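You operate a simulated robot arm through the tools that you are given. There is no shell and no other tool.

The job below is to be done with a simulated robot arm. You get a single attempt, and the scene is never put back.

JOB
Wind paper out to the blue marks and set the small orange box and the white foam on it.
Fine: free the feeder switch first, lock it again after winding; leave the other boxes and controls. Set down upright: what you pick out. Where these are worked on the way, their far stop is far enough and under half their travel is too little: feeder switch.

Only the result counts: the job must be done as asked and must still hold three seconds after the hand-in. Knocking over, shifting, dropping, spilling or breaking anything else fails it.

ROBOT AND FRAMES
A 7-joint arm with a two-finger parallel gripper, fixed in place. Base frame: the origin is at the foot of the arm, x ahead of it, y to its left, z up; the work surface is at about z = 780. Lengths are in mm, angles in degrees, forces in N, time in s.
Its first joint turns from -132.0 to 132.0 degrees. Payload 3.91 kg.
The TCP is the grasp point between the finger pads, 30 mm short of the fingertips. In the tool frame z runs along the fingers and y along their closing line. Largest opening 110 mm; finger width 20, thickness 10; the body of the gripper, 48 by 112 mm, starts 55 mm behind the TCP.
Orientation is that of the tool frame in the base frame, as a unit quaternion [w, x, y, z]. With the fingers straight down and closing along the base's y, the tool's x points along the base's -x, its y along +y and its z along -z.

CONTROLS
- The arm moves only by the tool servo_tool. Its argument "commands" is a list of rows, each a list of 6 numbers: the shift along the tool's x, y, z in mm, then the turn, a rotation vector about the tool's x, y, z in degrees. In form: [[dx, dy, dz, wx, wy, wz], ...]. A call has 1 to 20 rows; each row shifts and turns the commanded pose from where the row before left it, along the tool's axes as they then stand. "claw" is the opening, from 0 (shut) to 1 (fully open), set as the call begins (left out, the last holds). Rows are played at 5 a second. More than 50 mm and 8.6 degrees between two rows, or a gripper value outside its range, and nothing of the call is played. Where a pose cannot be reached the arm comes as near as it can. A force on the tool above 40 N (or 10 N above the force at the start of the call, whichever is more), or a blocked arm, ends the call early, and 0.2 s more pass. The fingers move at their own pace (about 108 mm/s each) and stop on an object; they squeeze with about 23 N. The grip force told is the motor's: it shows also when the fingers shut on nothing. Time passes only in rows, and 0.2 s behind the last, so rows that do not move let the fingers close. The reply holds the time, the measured pose of the TCP, the force on the tool along the base axes, the opening and the grip force, in the units named above and with some noise, with the torque about the TCP (base axes, N m) and any sound that the robot's microphone picked up.
- Cameras (640 x 400 px; columns grow to the right, rows downward): "scene" is fixed at [48.8, 500.4, 1373.6]; the picture's right is [-0.44, -0.90, 0.00], its down [-0.83, 0.41, -0.38] and it looks along [0.34, -0.17, -0.93] (base axes); focal length 214 px, centre (320, 200). "wrist" rides on the gripper at [72, 17, -103] in the tool frame; the picture's right is [-0.23, 0.97, 0.00], its down [-0.76, -0.18, -0.62] and it looks along [-0.61, -0.14, 0.78] (tool axes); focal length 222 px, centre (320, 200). There is no depth. A picture from a camera that has moved, and an enlarged one, comes with that camera's place and axes in the base frame and with its lens.
- grab_frame(camera): a new picture of that camera. The clock stands still meanwhile.
- zoom(camera, box): a new picture of the part [left, top, right, bottom] of that camera's present view, enlarged. The clock stands still meanwhile.
- hand_in(): hands the job in; it is judged then, once.

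Nothing tells you positions but the pictures and the camera data. Unless the task says otherwise, let go and move clear before handing in.

The tools are called as a command line: name --pt "numbers of a row" for each row, then --argument value for the rest, lists and objects as JSON in quotes. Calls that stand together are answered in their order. servo_tool: Moves the arm, as the interface text tells. Its arguments: {"type":"object","properties":{"commands":{"type":"array"},"claw":{"type":"number"}},"required":["commands"]} The other tools are called the same way: grab_frame (camera) takes a picture; zoom (camera, box) takes an enlarged picture of a part of a camera's view; hand_in () hands the job in.

At the start:

```text
time_s: 0.0
tool_pos: [201.2, 633.1, 1157.9]
orientation: [0.0, 0.0, 1.0, 0.0]
ft_force: [0.3, -0.6, 0.4]
moment: [-0.01, 0.04, -0.01]
width: 109.9
gripper_force: 0.1
```

scene: 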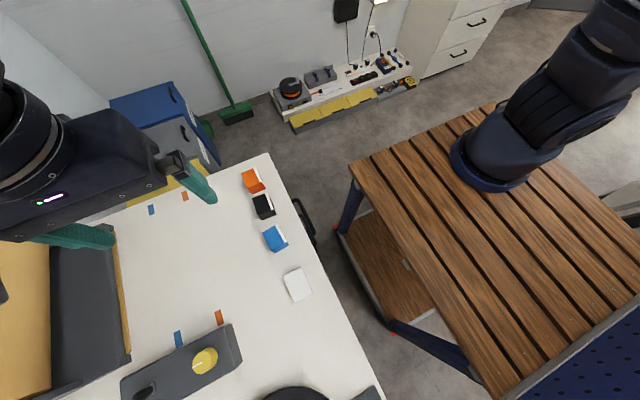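
wrist: 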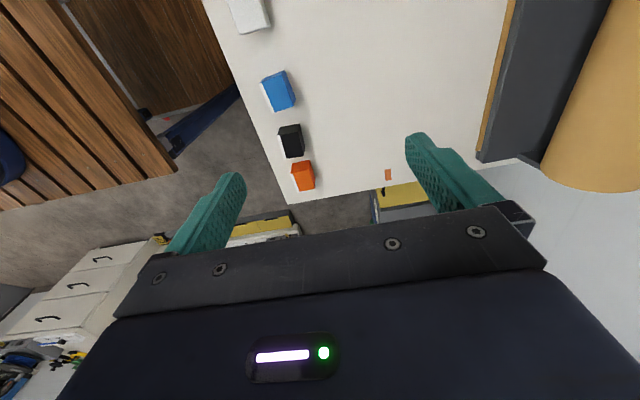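

I see a white table with a paper roll feeder at the left, orange, black and blue boxes, a white foam block, and a grey control box with a yellow knob. I'll take closer views first.

zoom --camera "scene" --box '[100, 300, 260, 400]'

zoom --camera "scene" --box '[0, 200, 320, 400]'

zoom --camera "scene" --box '[120, 150, 340, 310]'

zoom --camera "scene" --box '[220, 300, 400, 400]'

grab_frame --camera "wrist"

```text
4.00 times, centred on (180, 350) of scene
camera zoom: at [48.8, 500.4, 1373.6], right [-0.44, -0.9, 0.0], down [-0.83, 0.41, -0.38], along [0.34, -0.17, -0.93], focal length 858 px, centre (880, -400)
```

zoom: 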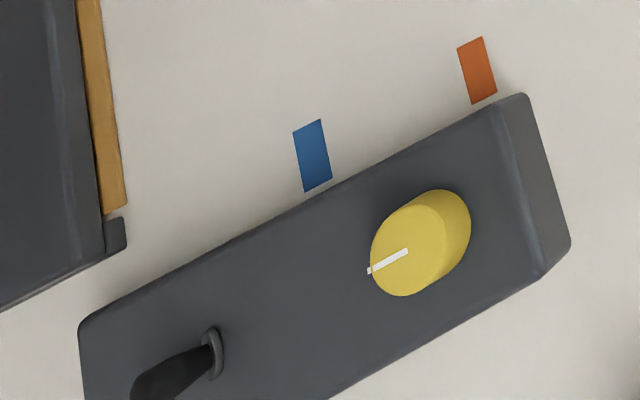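

```text
2.00 times, centred on (160, 300) of scene
camera zoom: at [48.8, 500.4, 1373.6], right [-0.44, -0.9, 0.0], down [-0.83, 0.41, -0.38], along [0.34, -0.17, -0.93], focal length 429 px, centre (640, 0)
```

zoom: 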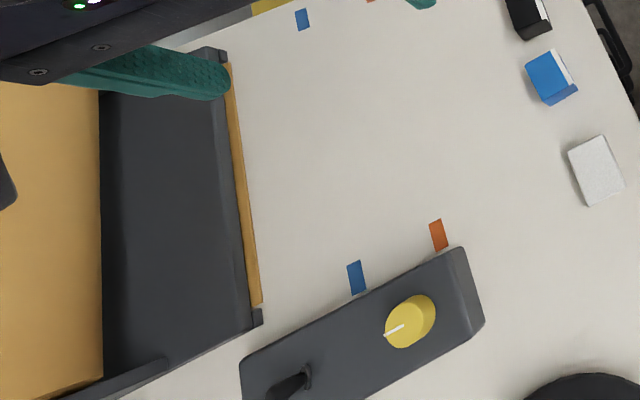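

```text
2.50 times, centred on (230, 230) of scene
camera zoom: at [48.8, 500.4, 1373.6], right [-0.44, -0.9, 0.0], down [-0.83, 0.41, -0.38], along [0.34, -0.17, -0.93], focal length 536 px, centre (545, 125)
```

zoom: 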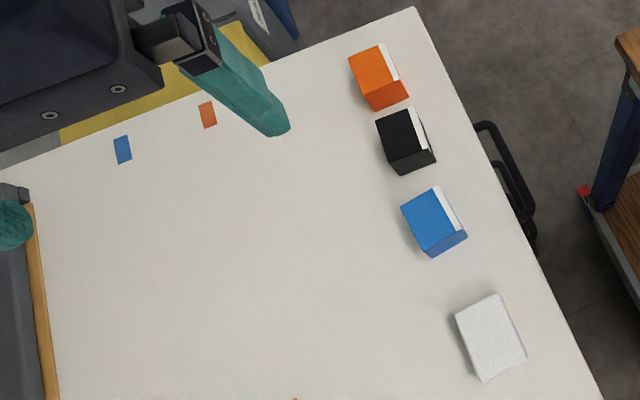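

```text
3.56 times, centred on (310, 350) of scene
camera zoom: at [48.8, 500.4, 1373.6], right [-0.44, -0.9, 0.0], down [-0.83, 0.41, -0.38], along [0.34, -0.17, -0.93], focal length 763 px, centre (356, -333)
```

zoom: 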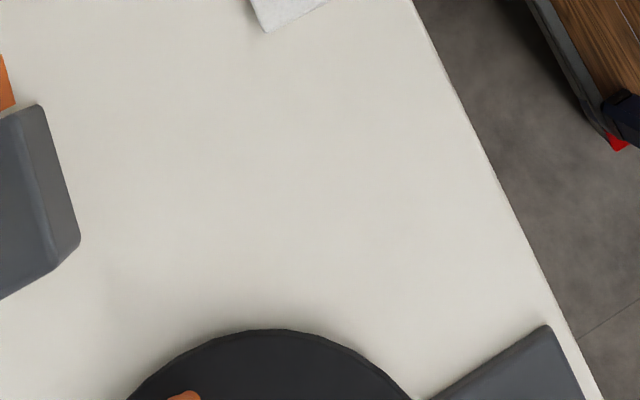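

```text
taken
camera wrist: at [129.8, 651.5, 1260.3], right [0.23, 0.97, 0.0], down [0.76, -0.18, 0.62], along [0.61, -0.14, -0.78], focal length 222 px, centre (320, 200)
```

wrist: 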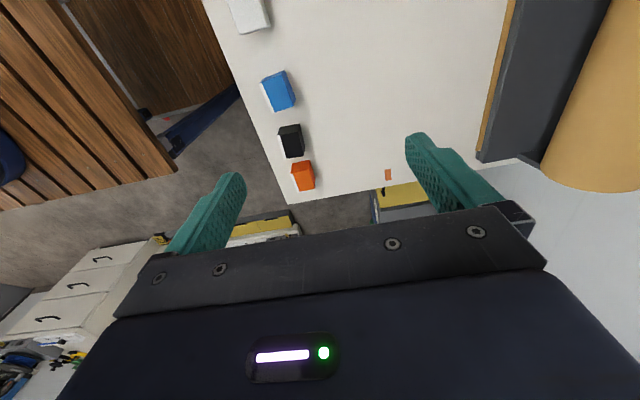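

The orange marks sit at about y≈754 and the blue marks at about y≈851, with the paper's edge at y≈954. The grey control box has a knob near (28, 771) and a lever near (28, 893). I'll move back toward -x, staying high, to see the rest of the controls.

servo_tool --pt "40 0 0 0 0 0" --pt "40 0 0 0 0 0" --pt "40 0 0 0 0 0" --pt "40 0 0 0 0 0" --pt "40 0 0 0 0 0" --pt "40 0 0 0 0 0" --pt "0 0 0 0 0 0"

grab_frame --camera "wrist"

grab_frame --camera "scene"

```text
time_s: 1.6
tool_pos: [-39.6, 635.4, 1159.3]
orientation: [-0.001, 0.001, 1.0, 0.0]
ft_force: [0.2, -0.6, 0.1]
moment: [0.01, 0.04, 0.0]
width: 109.8
gripper_force: 0.0
```

```text
taken
camera wrist: at [-111.5, 652.5, 1261.8], right [0.23, 0.97, 0.0], down [0.76, -0.18, 0.62], along [0.61, -0.14, -0.78], focal length 222 px, centre (320, 200)
```

wrist: 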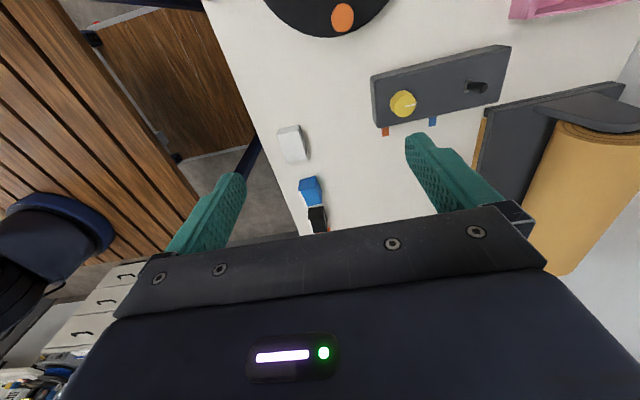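

```text
taken
```

scene: 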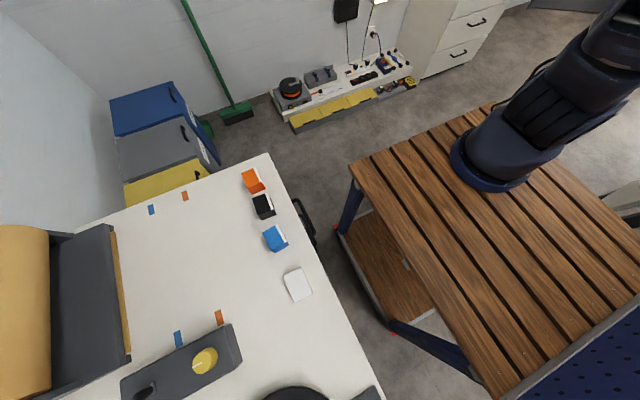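

The black disk with an orange spot is further toward -x, and there's something pink near the roll. I'll move on to see them.

servo_tool --pt "40 0 0 0 0 0" --pt "40 0 0 0 0 0" --pt "40 0 0 0 0 0" --pt "40 0 0 0 0 0" --pt "40 0 0 0 0 0" --pt "40 0 0 0 0 0" --pt "0 0 0 0 0 0"

grab_frame --camera "wrist"

zoom --camera "wrist" --box '[300, 0, 640, 212]'

zoom --camera "scene" --box '[0, 200, 320, 400]'

```text
time_s: 3.2
tool_pos: [-281.3, 636.4, 1156.2]
orientation: [0.0, 0.0, 1.0, 0.0]
ft_force: [0.6, 0.5, 0.0]
moment: [0.03, 0.04, -0.02]
width: 110.2
gripper_force: 0.1
```

```text
taken
camera wrist: at [-352.4, 653.8, 1259.1], right [0.23, 0.97, 0.0], down [0.76, -0.18, 0.62], along [0.61, -0.14, -0.78], focal length 222 px, centre (320, 200)
```

wrist: 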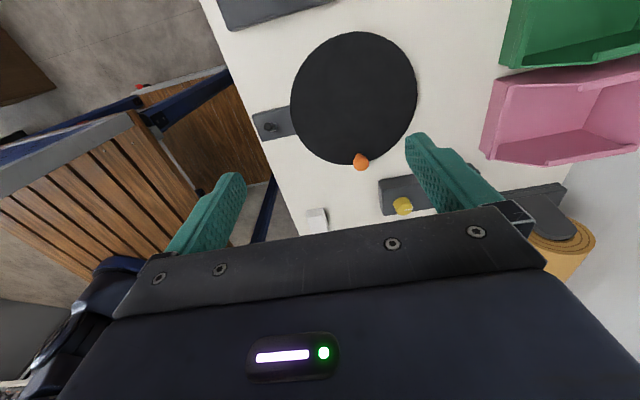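

```text
1.88 times, centred on (470, 106) of wrist
camera zoom: at [-352.4, 653.8, 1259.1], right [0.23, 0.97, 0.0], down [0.76, -0.18, 0.62], along [0.61, -0.14, -0.78], focal length 418 px, centre (38, 377)
```

zoom: 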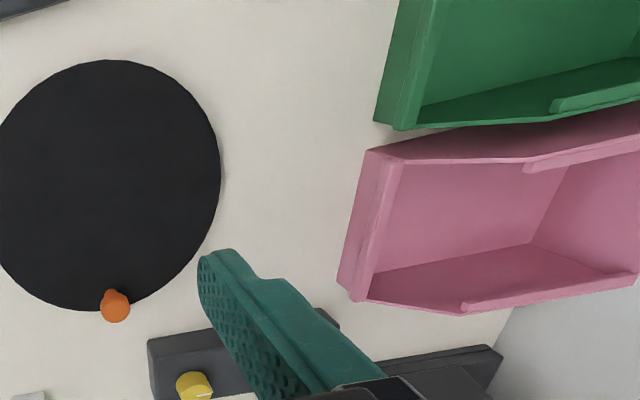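

```text
2.00 times, centred on (160, 300) of scene
camera zoom: at [48.8, 500.4, 1373.6], right [-0.44, -0.9, 0.0], down [-0.83, 0.41, -0.38], along [0.34, -0.17, -0.93], focal length 429 px, centre (640, 0)
```

zoom: 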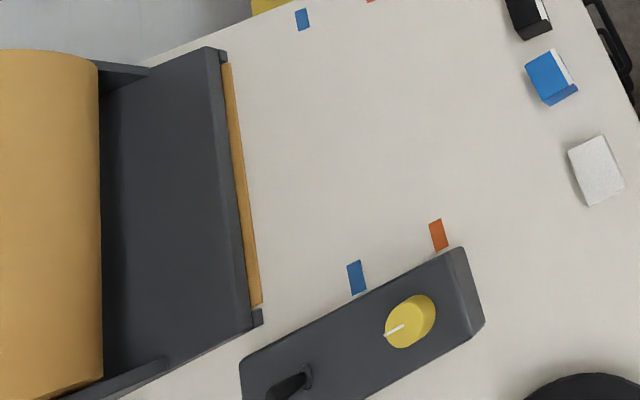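

There's a turntable with an orange knob, a small grey box beside it with its own lever, another grey box further toward -x, and pink and green trays. I'll move a bit further to see all the controls.

servo_tool --pt "40 0 0 0 0 0" --pt "40 0 0 0 0 0" --pt "40 0 0 0 0 0" --pt "40 0 0 0 0 0" --pt "40 0 0 0 0 0" --pt "0 0 0 0 0 0"

grab_frame --camera "wrist"

zoom --camera "wrist" --box '[200, 0, 440, 150]'

grab_frame --camera "scene"

```text
time_s: 4.6
tool_pos: [-478.3, 636.4, 1155.3]
orientation: [0.0, 0.0, 1.0, 0.0]
ft_force: [-0.1, -0.9, 0.0]
moment: [0.0, 0.01, 0.0]
width: 110.0
gripper_force: 0.1
```

```text
taken
camera wrist: at [-550.8, 652.4, 1258.0], right [0.23, 0.97, 0.0], down [0.76, -0.18, 0.62], along [0.61, -0.14, -0.78], focal length 222 px, centre (320, 200)
```

wrist: 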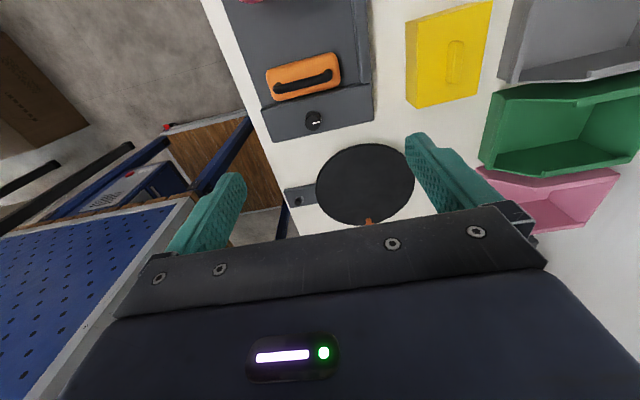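

```text
2.67 times, centred on (320, 75) of wrist
camera zoom: at [-550.8, 652.4, 1258.0], right [0.23, 0.97, 0.0], down [0.76, -0.18, 0.62], along [0.61, -0.14, -0.78], focal length 592 px, centre (320, 533)
```

zoom: 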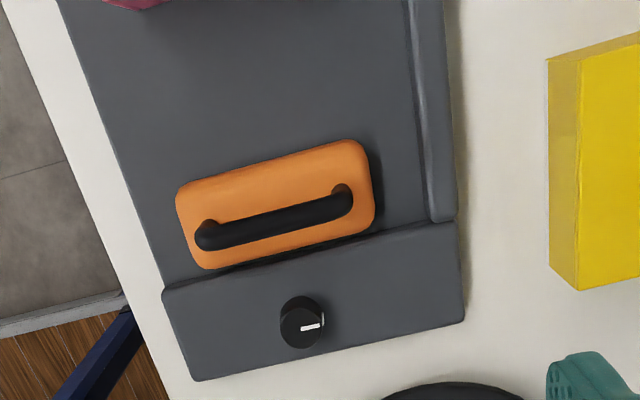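

```text
taken
```

scene: 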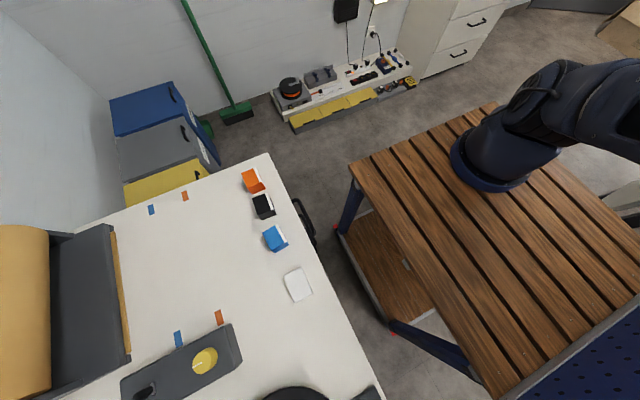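

The other items are a sealer with a handle, a yellow block and coloured trays, which I'll leave alone. The feeder is the kraft roll, with the yellow knob and lever box beside it, so I'll go look at that box up close.

servo_tool --pt "-45 0 0 0 0 0" --pt "-45 0 0 0 0 0" --pt "-45 10 0 0 0 0" --pt "-45 30 0 0 0 0" --pt "-45 30 0 0 0 0" --pt "-40 30 0 0 0 0" --pt "-30 40 0 0 0 0" --pt "-30 40 20 0 0 0" --pt "-20 40 30 0 0 0" --pt "0 0 40 0 0 0" --pt "0 0 40 0 0 0" --pt "0 0 0 0 0 0"

grab_frame --camera "wrist"

zoom --camera "wrist" --box '[200, 100, 440, 250]'

```text
refused: row 4 steps farther than a row can; nothing moved
```

```text
taken
camera wrist: at [-550.8, 652.4, 1258.0], right [0.23, 0.97, 0.0], down [0.76, -0.18, 0.62], along [0.61, -0.14, -0.78], focal length 222 px, centre (320, 200)
```

wrist: 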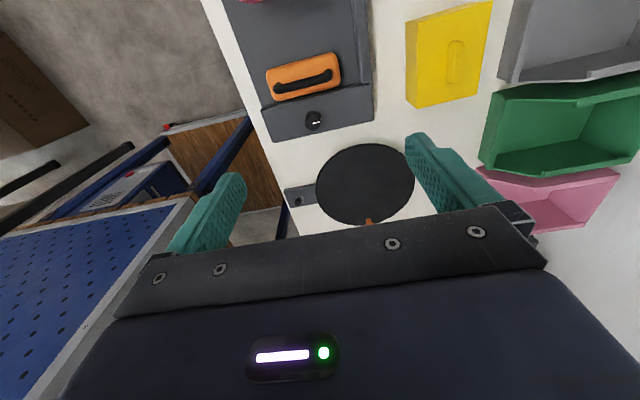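

```text
2.67 times, centred on (320, 175) of wrist
camera zoom: at [-550.8, 652.4, 1258.0], right [0.23, 0.97, 0.0], down [0.76, -0.18, 0.62], along [0.61, -0.14, -0.78], focal length 592 px, centre (320, 267)
```

zoom: 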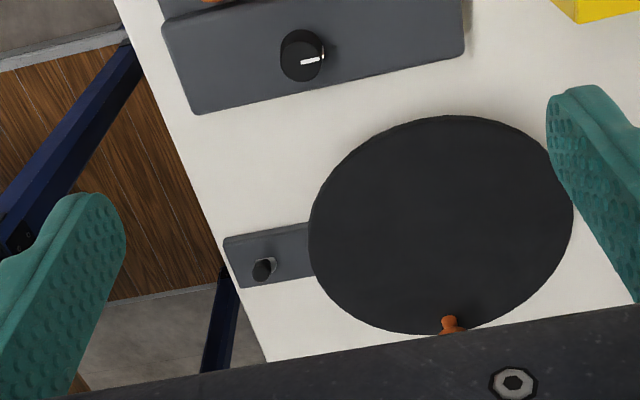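

The row exceeded the 50 mm limit, so nothing moved. I'll repeat it with smaller steps to reach the feeder control box.

servo_tool --pt "-45 0 0 0 0 0" --pt "-45 0 0 0 0 0" --pt "-45 0 0 0 0 0" --pt "-45 0 0 0 0 0" --pt "-45 0 0 0 0 0" --pt "-45 0 0 0 0 0" --pt "-30 35 0 0 0 0" --pt "-30 35 0 0 0 0" --pt "-30 35 0 0 0 0" --pt "-10 40 0 0 0 0" --pt "0 40 20 0 0 0" --pt "0 40 28 0 0 0" --pt "0 0 40 0 0 0" --pt "0 0 40 0 0 0" --pt "0 0 30 0 0 0" --pt "0 0 0 0 0 0"

grab_frame --camera "wrist"

zoom --camera "wrist" --box '[200, 100, 440, 250]'

grab_frame --camera "scene"

```text
time_s: 8.0
tool_pos: [-107.4, 859.0, 999.2]
orientation: [0.001, 0.0, 1.0, 0.0]
ft_force: [-0.2, 0.3, 0.1]
moment: [-0.02, 0.0, 0.01]
width: 110.0
gripper_force: 0.0
```

```text
taken
camera wrist: at [-179.5, 876.1, 1102.2], right [0.23, 0.97, 0.0], down [0.76, -0.18, 0.62], along [0.61, -0.14, -0.78], focal length 222 px, centre (320, 200)
```

wrist: 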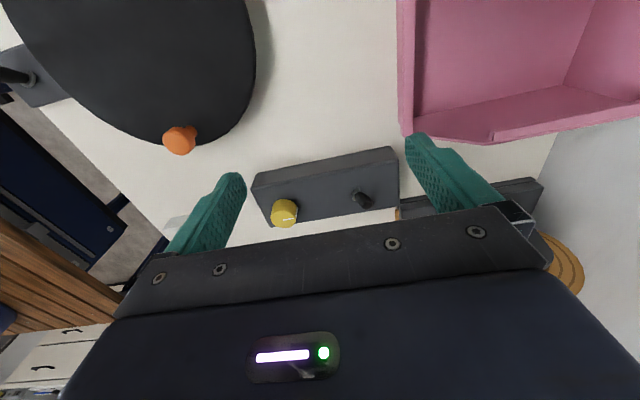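

```text
2.67 times, centred on (320, 175) of wrist
camera zoom: at [-179.5, 876.1, 1102.2], right [0.23, 0.97, 0.0], down [0.76, -0.18, 0.62], along [0.61, -0.14, -0.78], focal length 592 px, centre (320, 267)
```

zoom: 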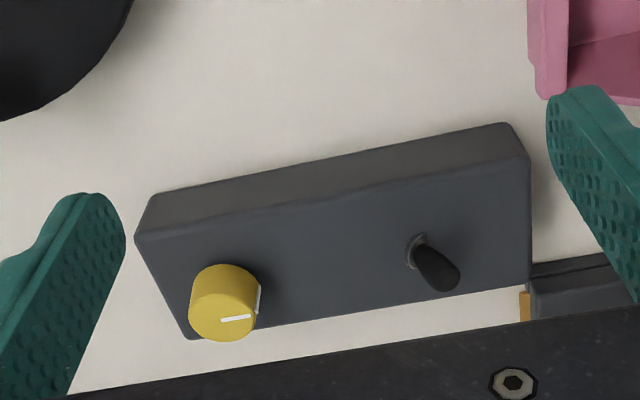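

```text
taken
```

scene: 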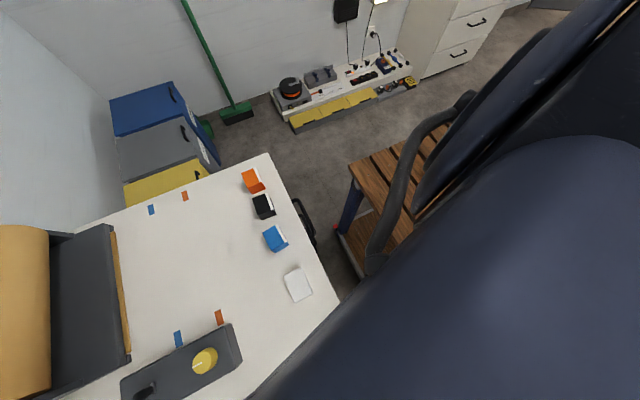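

The feeder box top spans roughly x −10..73, y 727..948 at z≈825. The knob is centred at about (29, 771) with its top at z≈860, and the toggle lever's base is at about (31, 884). I'll zoom in on the lever to find its tilt.

zoom --camera "scene" --box '[110, 350, 190, 400]'

zoom --camera "wrist" --box '[320, 160, 416, 220]'

zoom --camera "wrist" --box '[240, 180, 336, 240]'

zoom --camera "scene" --box '[60, 210, 220, 310]'

```text
8.00 times, centred on (150, 375) of scene
camera zoom: at [48.8, 500.4, 1373.6], right [-0.44, -0.9, 0.0], down [-0.83, 0.41, -0.38], along [0.34, -0.17, -0.93], focal length 1716 px, centre (1680, -1200)
```

zoom: 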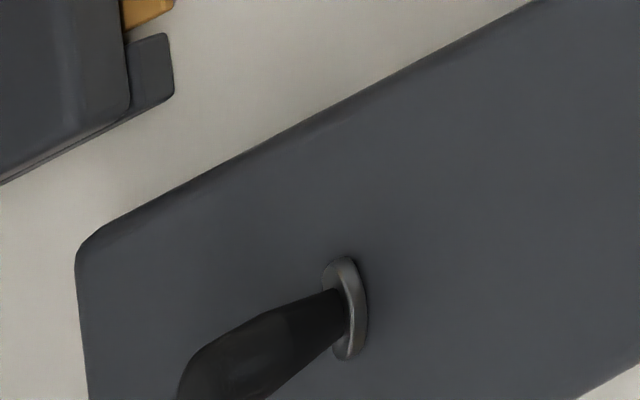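

```text
6.67 times, centred on (368, 190) of wrist
camera zoom: at [-179.5, 876.1, 1102.2], right [0.23, 0.97, 0.0], down [0.76, -0.18, 0.62], along [0.61, -0.14, -0.78], focal length 1481 px, centre (0, 267)
```

zoom: 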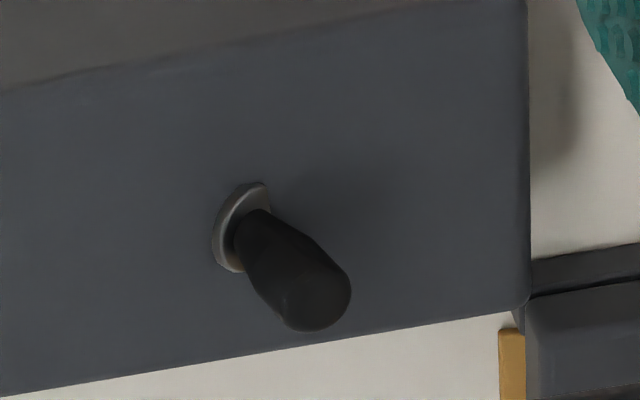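

```text
6.67 times, centred on (288, 210) of wrist
camera zoom: at [-179.5, 876.1, 1102.2], right [0.23, 0.97, 0.0], down [0.76, -0.18, 0.62], along [0.61, -0.14, -0.78], focal length 1481 px, centre (533, 133)
```

zoom: 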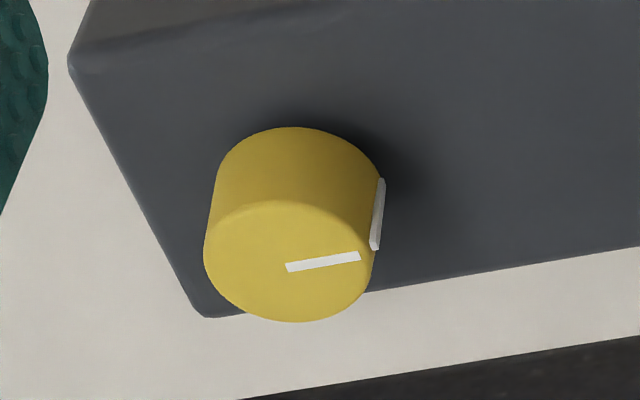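

```text
4.00 times, centred on (140, 260) of scene
camera zoom: at [48.8, 500.4, 1373.6], right [-0.44, -0.9, 0.0], down [-0.83, 0.41, -0.38], along [0.34, -0.17, -0.93], focal length 858 px, centre (1040, -40)
```

zoom: 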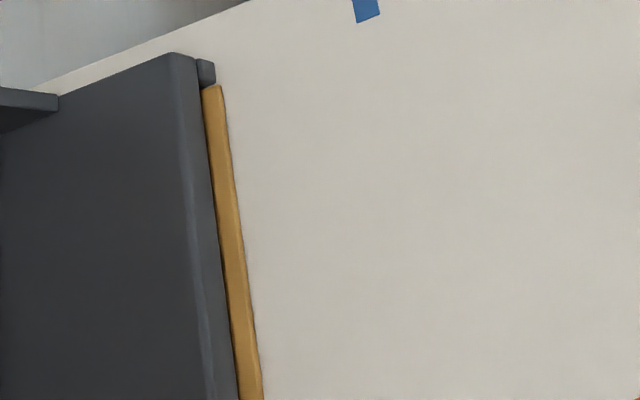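

The lever tilts toward +y, with its tip at about (32, 894, 860). I take that as the locked side, so I'll close the fingers and approach from the +y side to push it toward -y. First I'll hover beside it.

servo_tool --pt "-34.5 18 0 0 0 0" --pt "-34.5 18 0 0 0 0" --pt "-34.5 18 0 0 0 0" --pt "-34.5 17 0 0 0 0" --pt "0 0 35 0 0 0" --pt "0 0 35 0 0 0" --pt "0 0 0 0 0 0" --claw 0

grab_frame --camera "wrist"

zoom --camera "scene" --box '[80, 300, 240, 400]'

```text
time_s: 9.6
tool_pos: [31.6, 931.5, 927.2]
orientation: [0.0, 0.0, 1.0, 0.0]
ft_force: [-0.7, 0.4, 0.2]
moment: [0.02, -0.02, -0.01]
width: 0.1
gripper_force: 22.8
```

```text
taken
camera wrist: at [-40.5, 948.1, 1030.1], right [0.23, 0.97, 0.0], down [0.76, -0.18, 0.62], along [0.61, -0.14, -0.78], focal length 222 px, centre (320, 200)
```

wrist: 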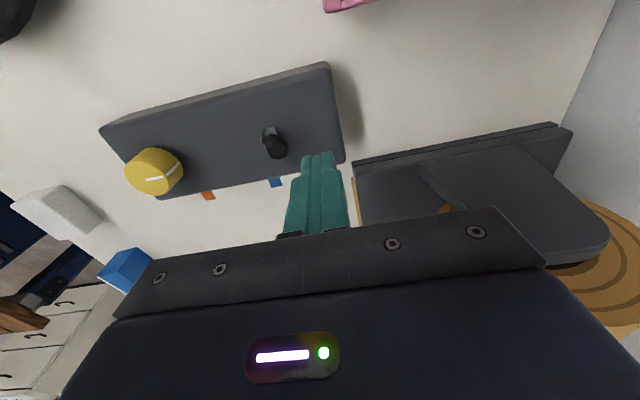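

```text
4.00 times, centred on (160, 350) of scene
camera zoom: at [48.8, 500.4, 1373.6], right [-0.44, -0.9, 0.0], down [-0.83, 0.41, -0.38], along [0.34, -0.17, -0.93], focal length 858 px, centre (960, -400)
```

zoom: 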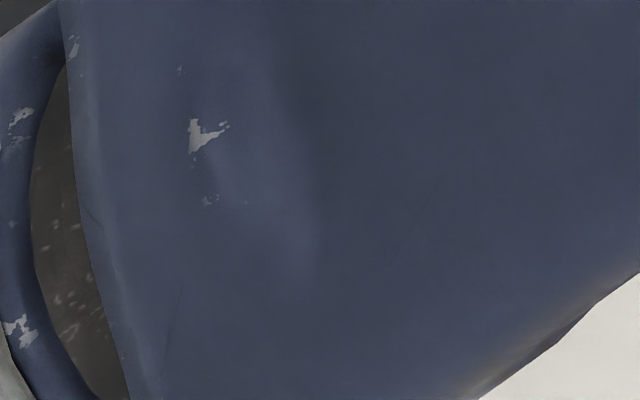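

The scene camera is blocked by the arm, so I'll use a wrist zoom to refine the lever and finger positions before descending.

zoom --camera "wrist" --box '[220, 90, 380, 190]'

```text
4.00 times, centred on (300, 140) of wrist
camera zoom: at [-40.5, 948.1, 1030.1], right [0.23, 0.97, 0.0], down [0.76, -0.18, 0.62], along [0.61, -0.14, -0.78], focal length 888 px, centre (400, 440)
```

zoom: 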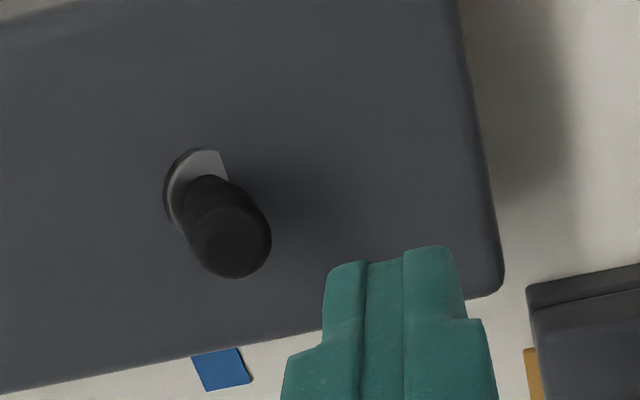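

The lever tip is confirmed at about (33, 895, 858), and my fingers are clear on its +y side. I'll descend and push gently toward -y.

servo_tool --pt "0 0 30 0 0 0" --pt "0 0 28 0 0 0" --pt "0 0 0 0 0 0"

servo_tool --pt "0 -8 0 0 0 0" --pt "0 -6 0 0 0 0" --pt "0 -5 0 0 0 0" --pt "0 -5 0 0 0 0" --pt "0 -5 0 0 0 0" --pt "0 -5 0 0 0 0" --pt "0 -4 0 0 0 0" --pt "0 0 0 0 0 0"

zoom --camera "wrist" --box '[220, 90, 380, 190]'

```text
time_s: 10.4
tool_pos: [30.4, 931.0, 868.8]
orientation: [0.0, 0.0, 1.0, 0.0]
ft_force: [0.4, -0.6, -1.0]
moment: [-0.02, 0.01, 0.02]
width: 0.0
gripper_force: 23.3
```

```text
time_s: 11.9
tool_pos: [30.2, 897.7, 870.7]
orientation: [0.0, 0.0, 1.0, 0.005]
ft_force: [-2.3, 22.6, -9.7]
moment: [0.79, 0.08, 0.01]
width: 0.0
gripper_force: 22.9
stopped in row 7: the force on the tool passed its limit at 51 N (the readings are from after the stop); the commanded pose is now the measured one
```

```text
4.00 times, centred on (300, 140) of wrist
camera zoom: at [-42.1, 913.4, 974.6], right [0.23, 0.97, 0.01], down [0.76, -0.18, 0.62], along [0.61, -0.14, -0.78], focal length 888 px, centre (400, 440)
```

zoom: 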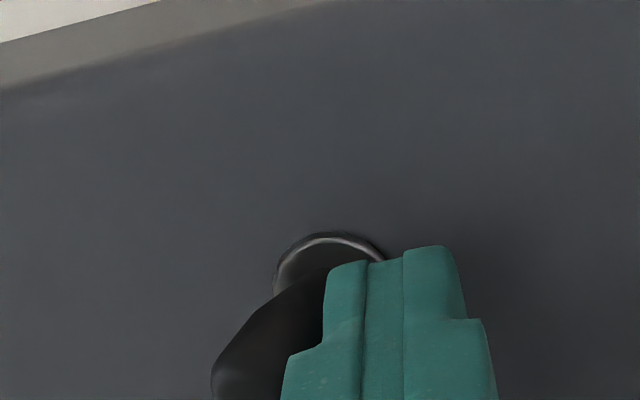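

The push hit its force limit at y≈898, probably the lever's stop. I'll back off and look at where the lever sits.

servo_tool --pt "0 10 0 0 0 0" --pt "0 20 0 0 0 0" --pt "0 5 -30 0 0 0" --pt "0 0 -28 0 0 0" --pt "0 0 0 0 0 0"

zoom --camera "wrist" --box '[220, 90, 380, 190]'

```text
time_s: 13.1
tool_pos: [29.3, 930.1, 931.8]
orientation: [0.001, -0.001, 1.0, 0.004]
ft_force: [0.7, -0.5, 0.0]
moment: [0.03, 0.0, -0.02]
width: 0.2
gripper_force: 22.7
```

```text
4.00 times, centred on (300, 140) of wrist
camera zoom: at [-43.4, 946.7, 1035.3], right [0.23, 0.97, 0.01], down [0.76, -0.18, 0.62], along [0.61, -0.14, -0.78], focal length 888 px, centre (400, 440)
```

zoom: 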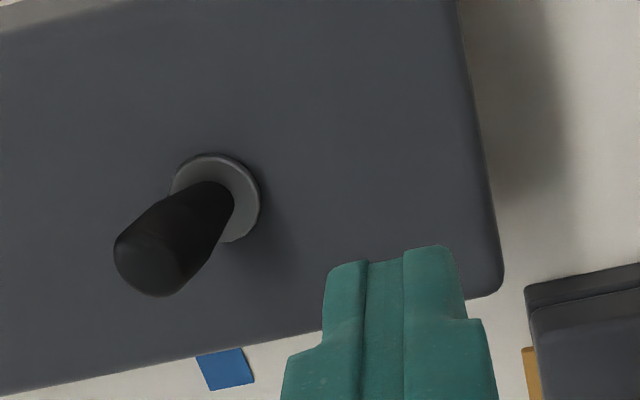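

The lever has flipped to the -y stop, so the switch is free. Next I'll move above the yellow knob, open the fingers, and check alignment.

servo_tool --pt "0 0 -28 0 0 0" --pt "0 -40 0 0 0 0" --pt "0 -40 0 0 0 0" --pt "0 -40 0 0 0 0" --pt "0 -39 0 0 0 0" --pt "0 0 0 0 0 0" --claw 0.7

grab_frame --camera "wrist"

zoom --camera "wrist" --box '[240, 80, 400, 180]'

grab_frame --camera "scene"

```text
time_s: 14.5
tool_pos: [28.7, 772.0, 957.9]
orientation: [0.0, 0.0, 1.0, 0.004]
ft_force: [-0.3, -0.3, -0.8]
moment: [0.02, -0.01, -0.02]
width: 77.2
gripper_force: 0.0
```

```text
taken
camera wrist: at [-42.7, 788.4, 1060.6], right [0.23, 0.97, 0.01], down [0.76, -0.18, 0.62], along [0.61, -0.14, -0.78], focal length 222 px, centre (320, 200)
```

wrist: 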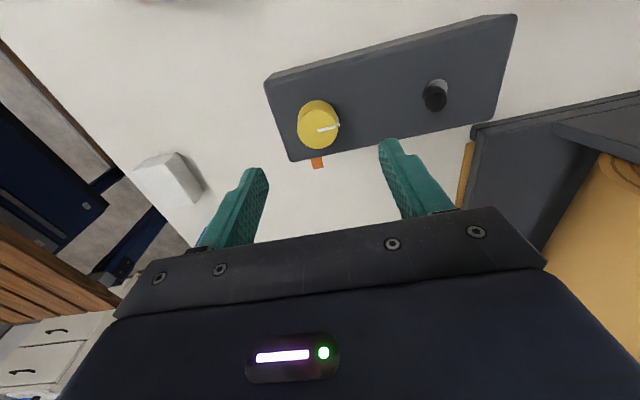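

```text
4.00 times, centred on (320, 130) of wrist
camera zoom: at [-42.7, 788.4, 1060.6], right [0.23, 0.97, 0.01], down [0.76, -0.18, 0.62], along [0.61, -0.14, -0.78], focal length 888 px, centre (320, 480)
```

zoom: 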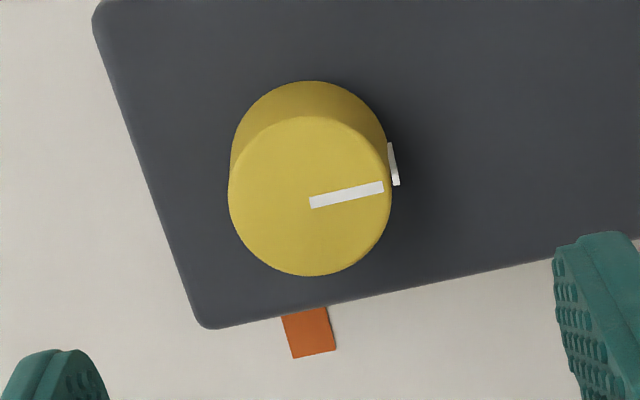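

```text
taken
```

scene: 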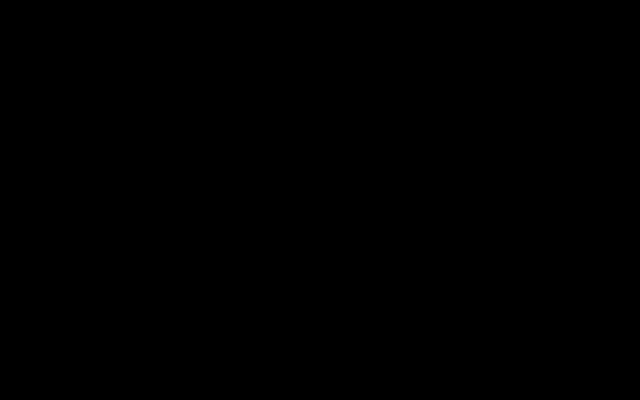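

The knob centre is at about (30.5, 769.5), diameter ≈37 mm, and its mark points +y. I'll descend over it and grip.

servo_tool --pt "-1.8 -2.5 0 0 0 0" --pt "0 0 30 0 0 0" --pt "0 0 30 0 0 0" --pt "0 0 20 0 0 0" --pt "0 0 12 0 0 0" --pt "0 0 0 0 0 0"

servo_tool --pt "0 0 0 0 0 0" --pt "0 0 0 0 0 0" --pt "0 0 0 0 0 0" --claw 0.2

grab_frame --camera "wrist"

```text
time_s: 15.9
tool_pos: [32.5, 769.5, 865.5]
orientation: [0.0, 0.001, 1.0, 0.003]
ft_force: [-0.6, -0.2, 0.3]
moment: [0.01, 0.01, 0.01]
width: 76.8
gripper_force: 0.0
```

```text
time_s: 16.7
tool_pos: [31.4, 769.8, 864.4]
orientation: [0.0, 0.0, 1.0, 0.003]
ft_force: [0.0, -4.8, 1.1]
moment: [-1.22, -0.02, 0.02]
width: 40.0
gripper_force: 45.2
```

```text
taken
camera wrist: at [-40.0, 786.2, 968.2], right [0.23, 0.97, 0.01], down [0.76, -0.18, 0.62], along [0.61, -0.14, -0.78], focal length 222 px, centre (320, 200)
```

wrist: 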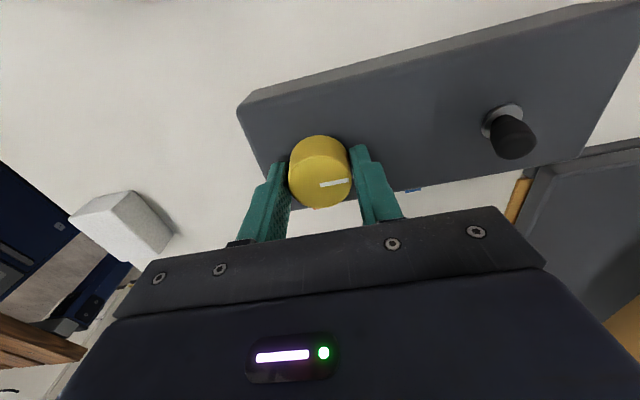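

The knob is gripped at 40 mm wide. I'll turn it slightly as a test, clockwise seen from above, and watch the paper's edge at the right of the wrist view.

servo_tool --pt "0 0 0 0 0 4" --pt "0 0 0 0 0 5" --pt "0 0 0 0 0 5" --pt "0 0 0 0 0 6" --pt "0 0 0 0 0 0"

grab_frame --camera "wrist"

```text
time_s: 17.9
tool_pos: [32.2, 770.7, 865.1]
orientation: [-0.001, 0.174, 0.985, 0.004]
ft_force: [-1.1, -1.5, -3.9]
moment: [-0.65, 0.03, -0.04]
width: 40.2
gripper_force: 45.1
```

```text
taken
camera wrist: at [-29.8, 809.8, 968.4], right [0.55, 0.84, 0.01], down [0.65, -0.43, 0.62], along [0.52, -0.34, -0.78], focal length 222 px, centre (320, 200)
```

wrist: 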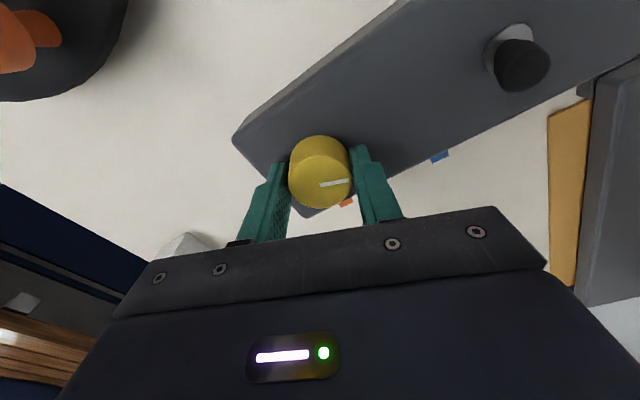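

The paper came out and the edge is now at about y≈933 after 20°, so roughly 0.8 mm per degree. I'll keep turning the same way in stages.

servo_tool --pt "0 0 0 0 0 5" --pt "0 0 0 0 0 5" --pt "0 0 0 0 0 5" --pt "0 0 0 0 0 5" --pt "0 0 0 0 0 5" --pt "0 0 0 0 0 5" --pt "0 0 0 0 0 5" --pt "0 0 0 0 0 5" --pt "0 0 0 0 0 0"

grab_frame --camera "wrist"

grab_frame --camera "scene"

```text
time_s: 19.9
tool_pos: [32.4, 769.3, 864.2]
orientation: [-0.003, 0.501, 0.866, 0.003]
ft_force: [-1.7, 0.9, -10.8]
moment: [-0.14, 0.41, -0.06]
width: 39.6
gripper_force: 45.1
```

```text
taken
camera wrist: at [10.8, 840.0, 968.6], right [0.96, 0.29, 0.0], down [0.23, -0.75, 0.62], along [0.18, -0.59, -0.79], focal length 222 px, centre (320, 200)
```

wrist: 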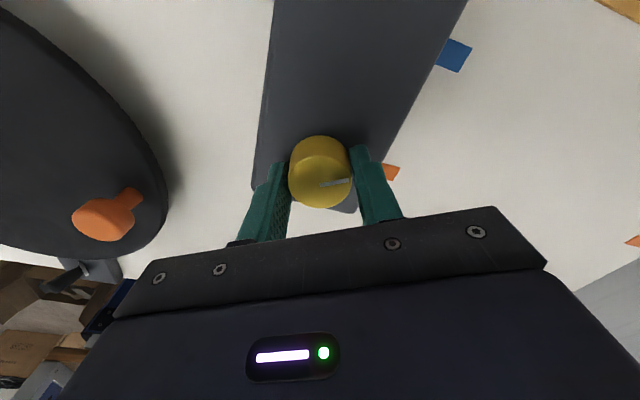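

```text
taken
```

scene: 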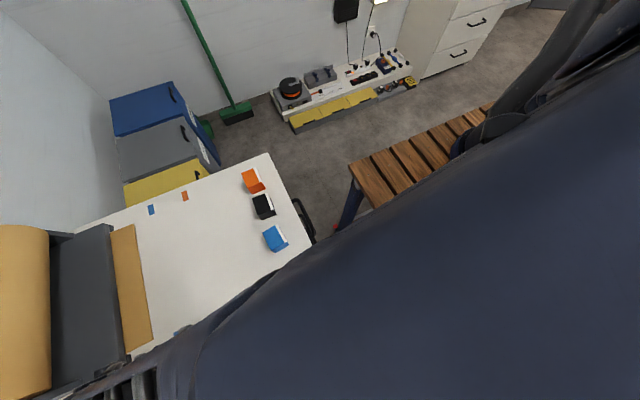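

The scene camera can see the paper now, so I'll measure the edge against the blue marks.

zoom --camera "scene" --box '[80, 190, 240, 290]'

zoom --camera "scene" --box '[90, 280, 250, 380]'

```text
4.00 times, centred on (160, 240) of scene
camera zoom: at [48.8, 500.4, 1373.6], right [-0.44, -0.9, 0.0], down [-0.83, 0.41, -0.38], along [0.34, -0.17, -0.93], focal length 858 px, centre (960, 40)
```

zoom: 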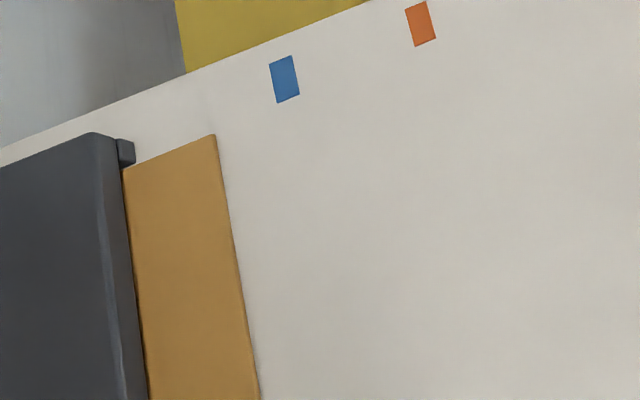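

```text
4.00 times, centred on (170, 330) of scene
camera zoom: at [48.8, 500.4, 1373.6], right [-0.44, -0.9, 0.0], down [-0.83, 0.41, -0.38], along [0.34, -0.17, -0.93], focal length 858 px, centre (920, -320)
```

zoom: 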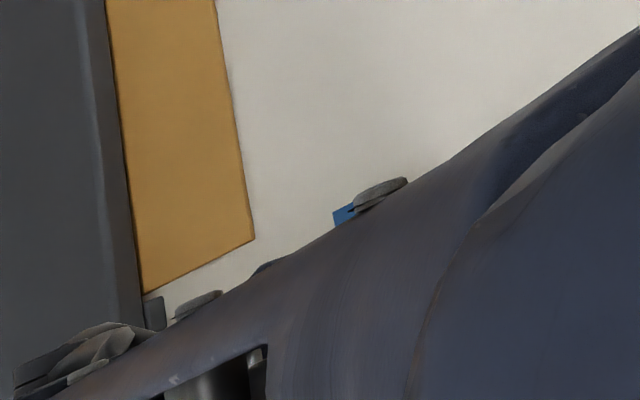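

The edge is at y≈904 and the blue line is at about y≈853, so it needs about 50 mm more, roughly 62°. I'll turn another 45°, then measure again.

servo_tool --pt "0 0 0 0 0 5" --pt "0 0 0 0 0 5" --pt "0 0 0 0 0 5" --pt "0 0 0 0 0 5" --pt "0 0 0 0 0 5" --pt "0 0 0 0 0 5" --pt "0 0 0 0 0 5" --pt "0 0 0 0 0 5" --pt "0 0 0 0 0 5" --pt "0 0 0 0 0 0"

grab_frame --camera "wrist"

zoom --camera "scene" --box '[80, 190, 240, 290]'

zoom --camera "scene" --box '[90, 280, 250, 380]'

```text
time_s: 22.1
tool_pos: [30.9, 769.5, 866.8]
orientation: [-0.003, 0.794, 0.608, 0.002]
ft_force: [-6.9, 2.6, -7.5]
moment: [0.38, -1.39, 0.05]
width: 39.7
gripper_force: 45.0
```

```text
taken
camera wrist: at [66.9, 834.3, 969.2], right [0.88, -0.47, 0.0], down [-0.37, -0.69, 0.62], along [-0.29, -0.54, -0.79], focal length 222 px, centre (320, 200)
```

wrist: 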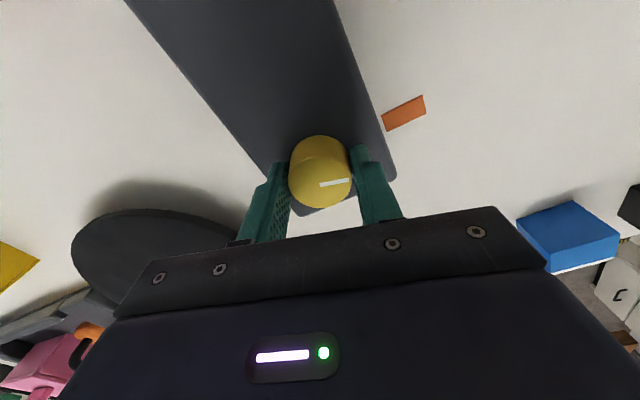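

```text
4.00 times, centred on (160, 240) of scene
camera zoom: at [48.8, 500.4, 1373.6], right [-0.44, -0.9, 0.0], down [-0.83, 0.41, -0.38], along [0.34, -0.17, -0.93], focal length 858 px, centre (960, 40)
```

zoom: 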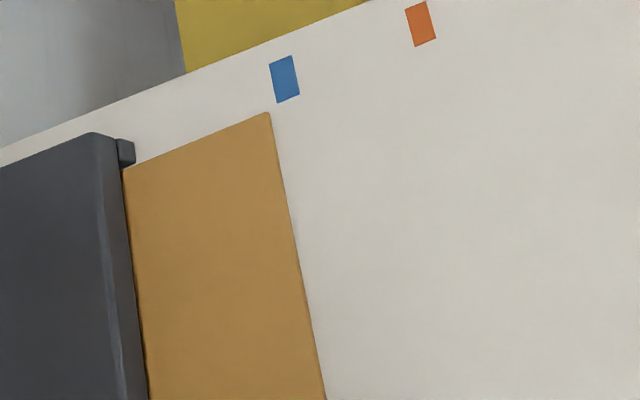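

```text
4.00 times, centred on (170, 330) of scene
camera zoom: at [48.8, 500.4, 1373.6], right [-0.44, -0.9, 0.0], down [-0.83, 0.41, -0.38], along [0.34, -0.17, -0.93], focal length 858 px, centre (920, -320)
```

zoom: 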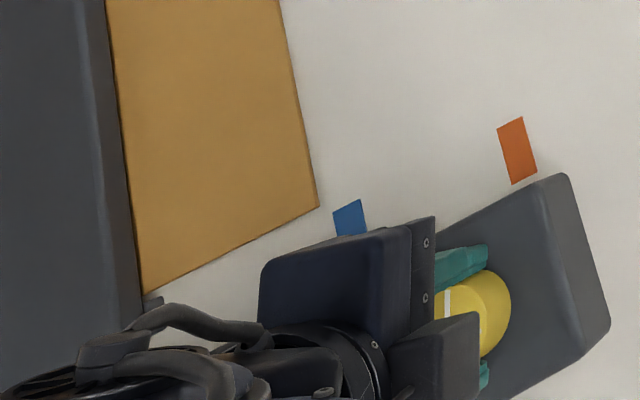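

The edge is now at y≈866, so about 14 mm (17°) remains to the centre of the blue marks. I'll turn the last part in small steps.

servo_tool --pt "0 0 0 0 0 5" --pt "0 0 0 0 0 4" --pt "0 0 0 0 0 3" --pt "0 0 0 0 0 2" --pt "0 0 0 0 0 1" --pt "0 0 0 0 0 0"

zoom --camera "scene" --box '[80, 190, 240, 290]'

zoom --camera "scene" --box '[90, 280, 250, 380]'

zoom --camera "scene" --box '[125, 195, 189, 235]'

```text
time_s: 22.6
tool_pos: [31.0, 769.3, 865.6]
orientation: [-0.005, 0.823, 0.568, -0.002]
ft_force: [-7.1, -8.9, 7.6]
moment: [-1.19, -0.82, -0.01]
width: 40.1
gripper_force: 45.4
out of reach, approached as far as the arm can: row 2
stopped in row 2: the force on the tool passed its limit at 51 N (the readings are from after the stop); the commanded pose is now the measured one
```

```text
4.00 times, centred on (160, 240) of scene
camera zoom: at [48.8, 500.4, 1373.6], right [-0.44, -0.9, 0.0], down [-0.83, 0.41, -0.38], along [0.34, -0.17, -0.93], focal length 858 px, centre (960, 40)
```

zoom: 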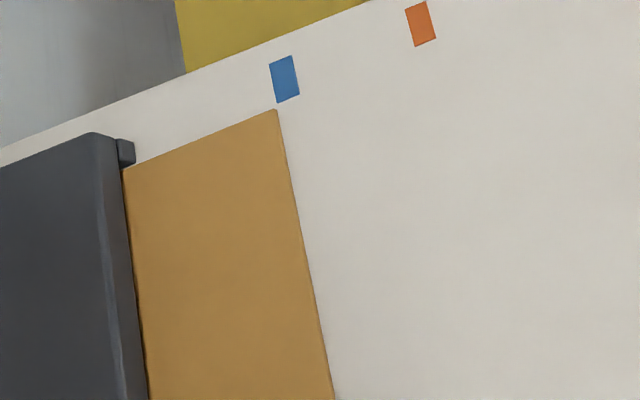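

```text
4.00 times, centred on (170, 330) of scene
camera zoom: at [48.8, 500.4, 1373.6], right [-0.44, -0.9, 0.0], down [-0.83, 0.41, -0.38], along [0.34, -0.17, -0.93], focal length 858 px, centre (920, -320)
```

zoom: 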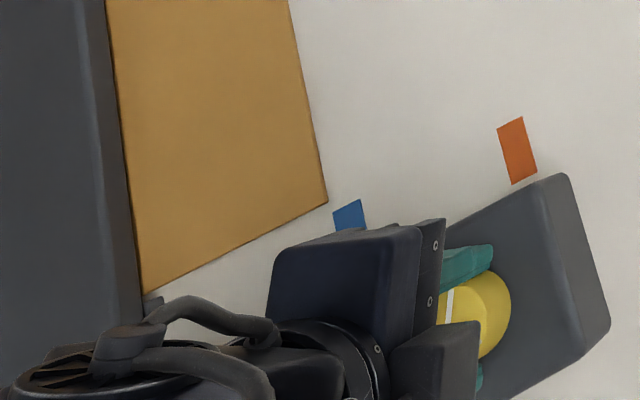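

```text
10.00 times, centred on (157, 215) of scene
camera zoom: at [48.8, 500.4, 1373.6], right [-0.44, -0.9, 0.0], down [-0.83, 0.41, -0.38], along [0.34, -0.17, -0.93], focal length 2145 px, centre (1950, 50)
```

zoom: 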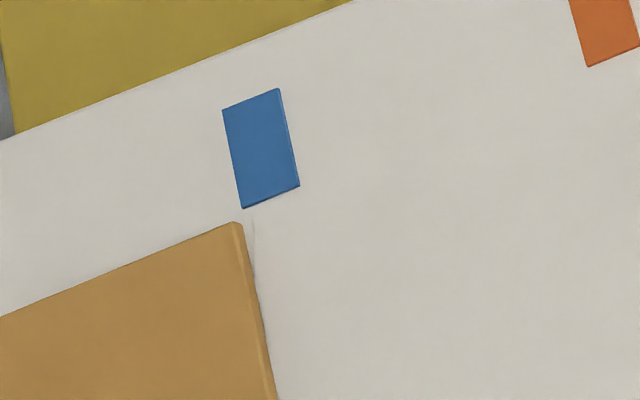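

The wrist joint hit its limit with the edge at y≈862, about 9 mm (11°) short. I'll let go, raise, turn the hand back, and grip the knob again.

servo_tool --pt "0 0 0 0 0 0" --pt "0 0 0 0 0 0" --pt "0 0 -20 0 0 0" --pt "0 0 -25 0 0 0" --pt "0 0 0 0 0 -8" --pt "0 0 0 0 0 -8" --pt "0 0 0 0 0 -8" --pt "0 0 0 0 0 -8" --pt "0 0 0 0 0 -8" --pt "0 0 0 0 0 -8" --pt "0 0 0 0 0 -8" --pt "0 0 0 0 0 0" --claw 0.7

grab_frame --camera "wrist"

zoom --camera "scene" --box '[80, 190, 240, 290]'

```text
time_s: 25.2
tool_pos: [37.9, 771.0, 908.8]
orientation: [-0.005, 0.46, 0.888, 0.002]
ft_force: [0.1, 0.0, 0.7]
moment: [0.0, 0.01, -0.03]
width: 77.2
gripper_force: 0.0
out of reach, approached as far as the arm can: row 4
```

```text
taken
camera wrist: at [11.4, 839.4, 1012.7], right [0.93, 0.38, 0.0], down [0.3, -0.73, 0.62], along [0.23, -0.57, -0.79], focal length 222 px, centre (320, 200)
```

wrist: 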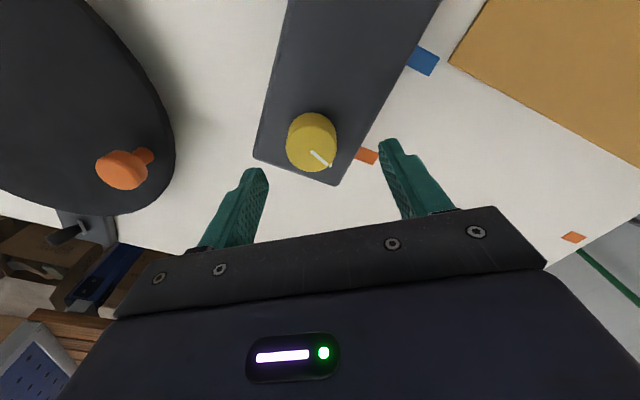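

```text
4.00 times, centred on (160, 240) of scene
camera zoom: at [48.8, 500.4, 1373.6], right [-0.44, -0.9, 0.0], down [-0.83, 0.41, -0.38], along [0.34, -0.17, -0.93], focal length 858 px, centre (960, 40)
```

zoom: 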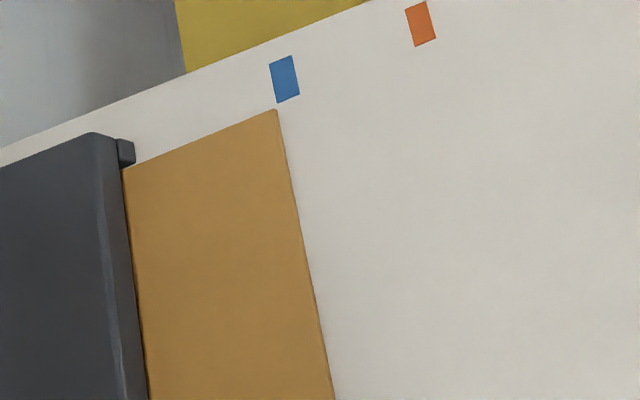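

The paper held at y≈862 after the release, but the tool shifted about 7 mm in x. I'll re-centre over the knob and check before descending.

servo_tool --pt "2.8 -6.6 0 0 0 0" --pt "0 0 0 0 0 0"

zoom --camera "wrist" --box '[240, 80, 400, 180]'

```text
time_s: 25.9
tool_pos: [31.9, 768.6, 908.2]
orientation: [-0.005, 0.461, 0.888, 0.001]
ft_force: [0.0, -0.1, 0.2]
moment: [0.0, 0.01, 0.01]
width: 76.8
gripper_force: 0.1
```

```text
4.00 times, centred on (320, 130) of wrist
camera zoom: at [5.3, 837.7, 1012.4], right [0.93, 0.38, 0.0], down [0.3, -0.73, 0.62], along [0.23, -0.57, -0.79], focal length 888 px, centre (320, 480)
```

zoom: 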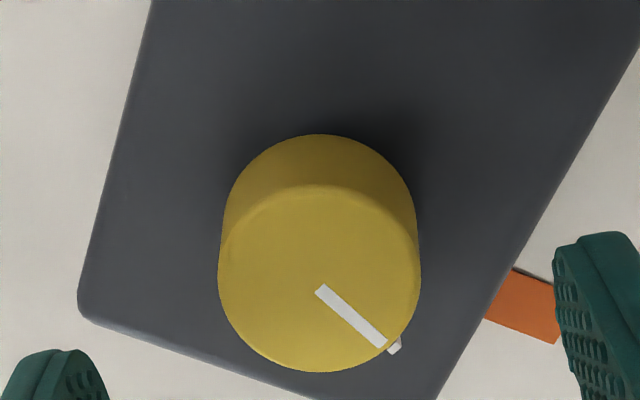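

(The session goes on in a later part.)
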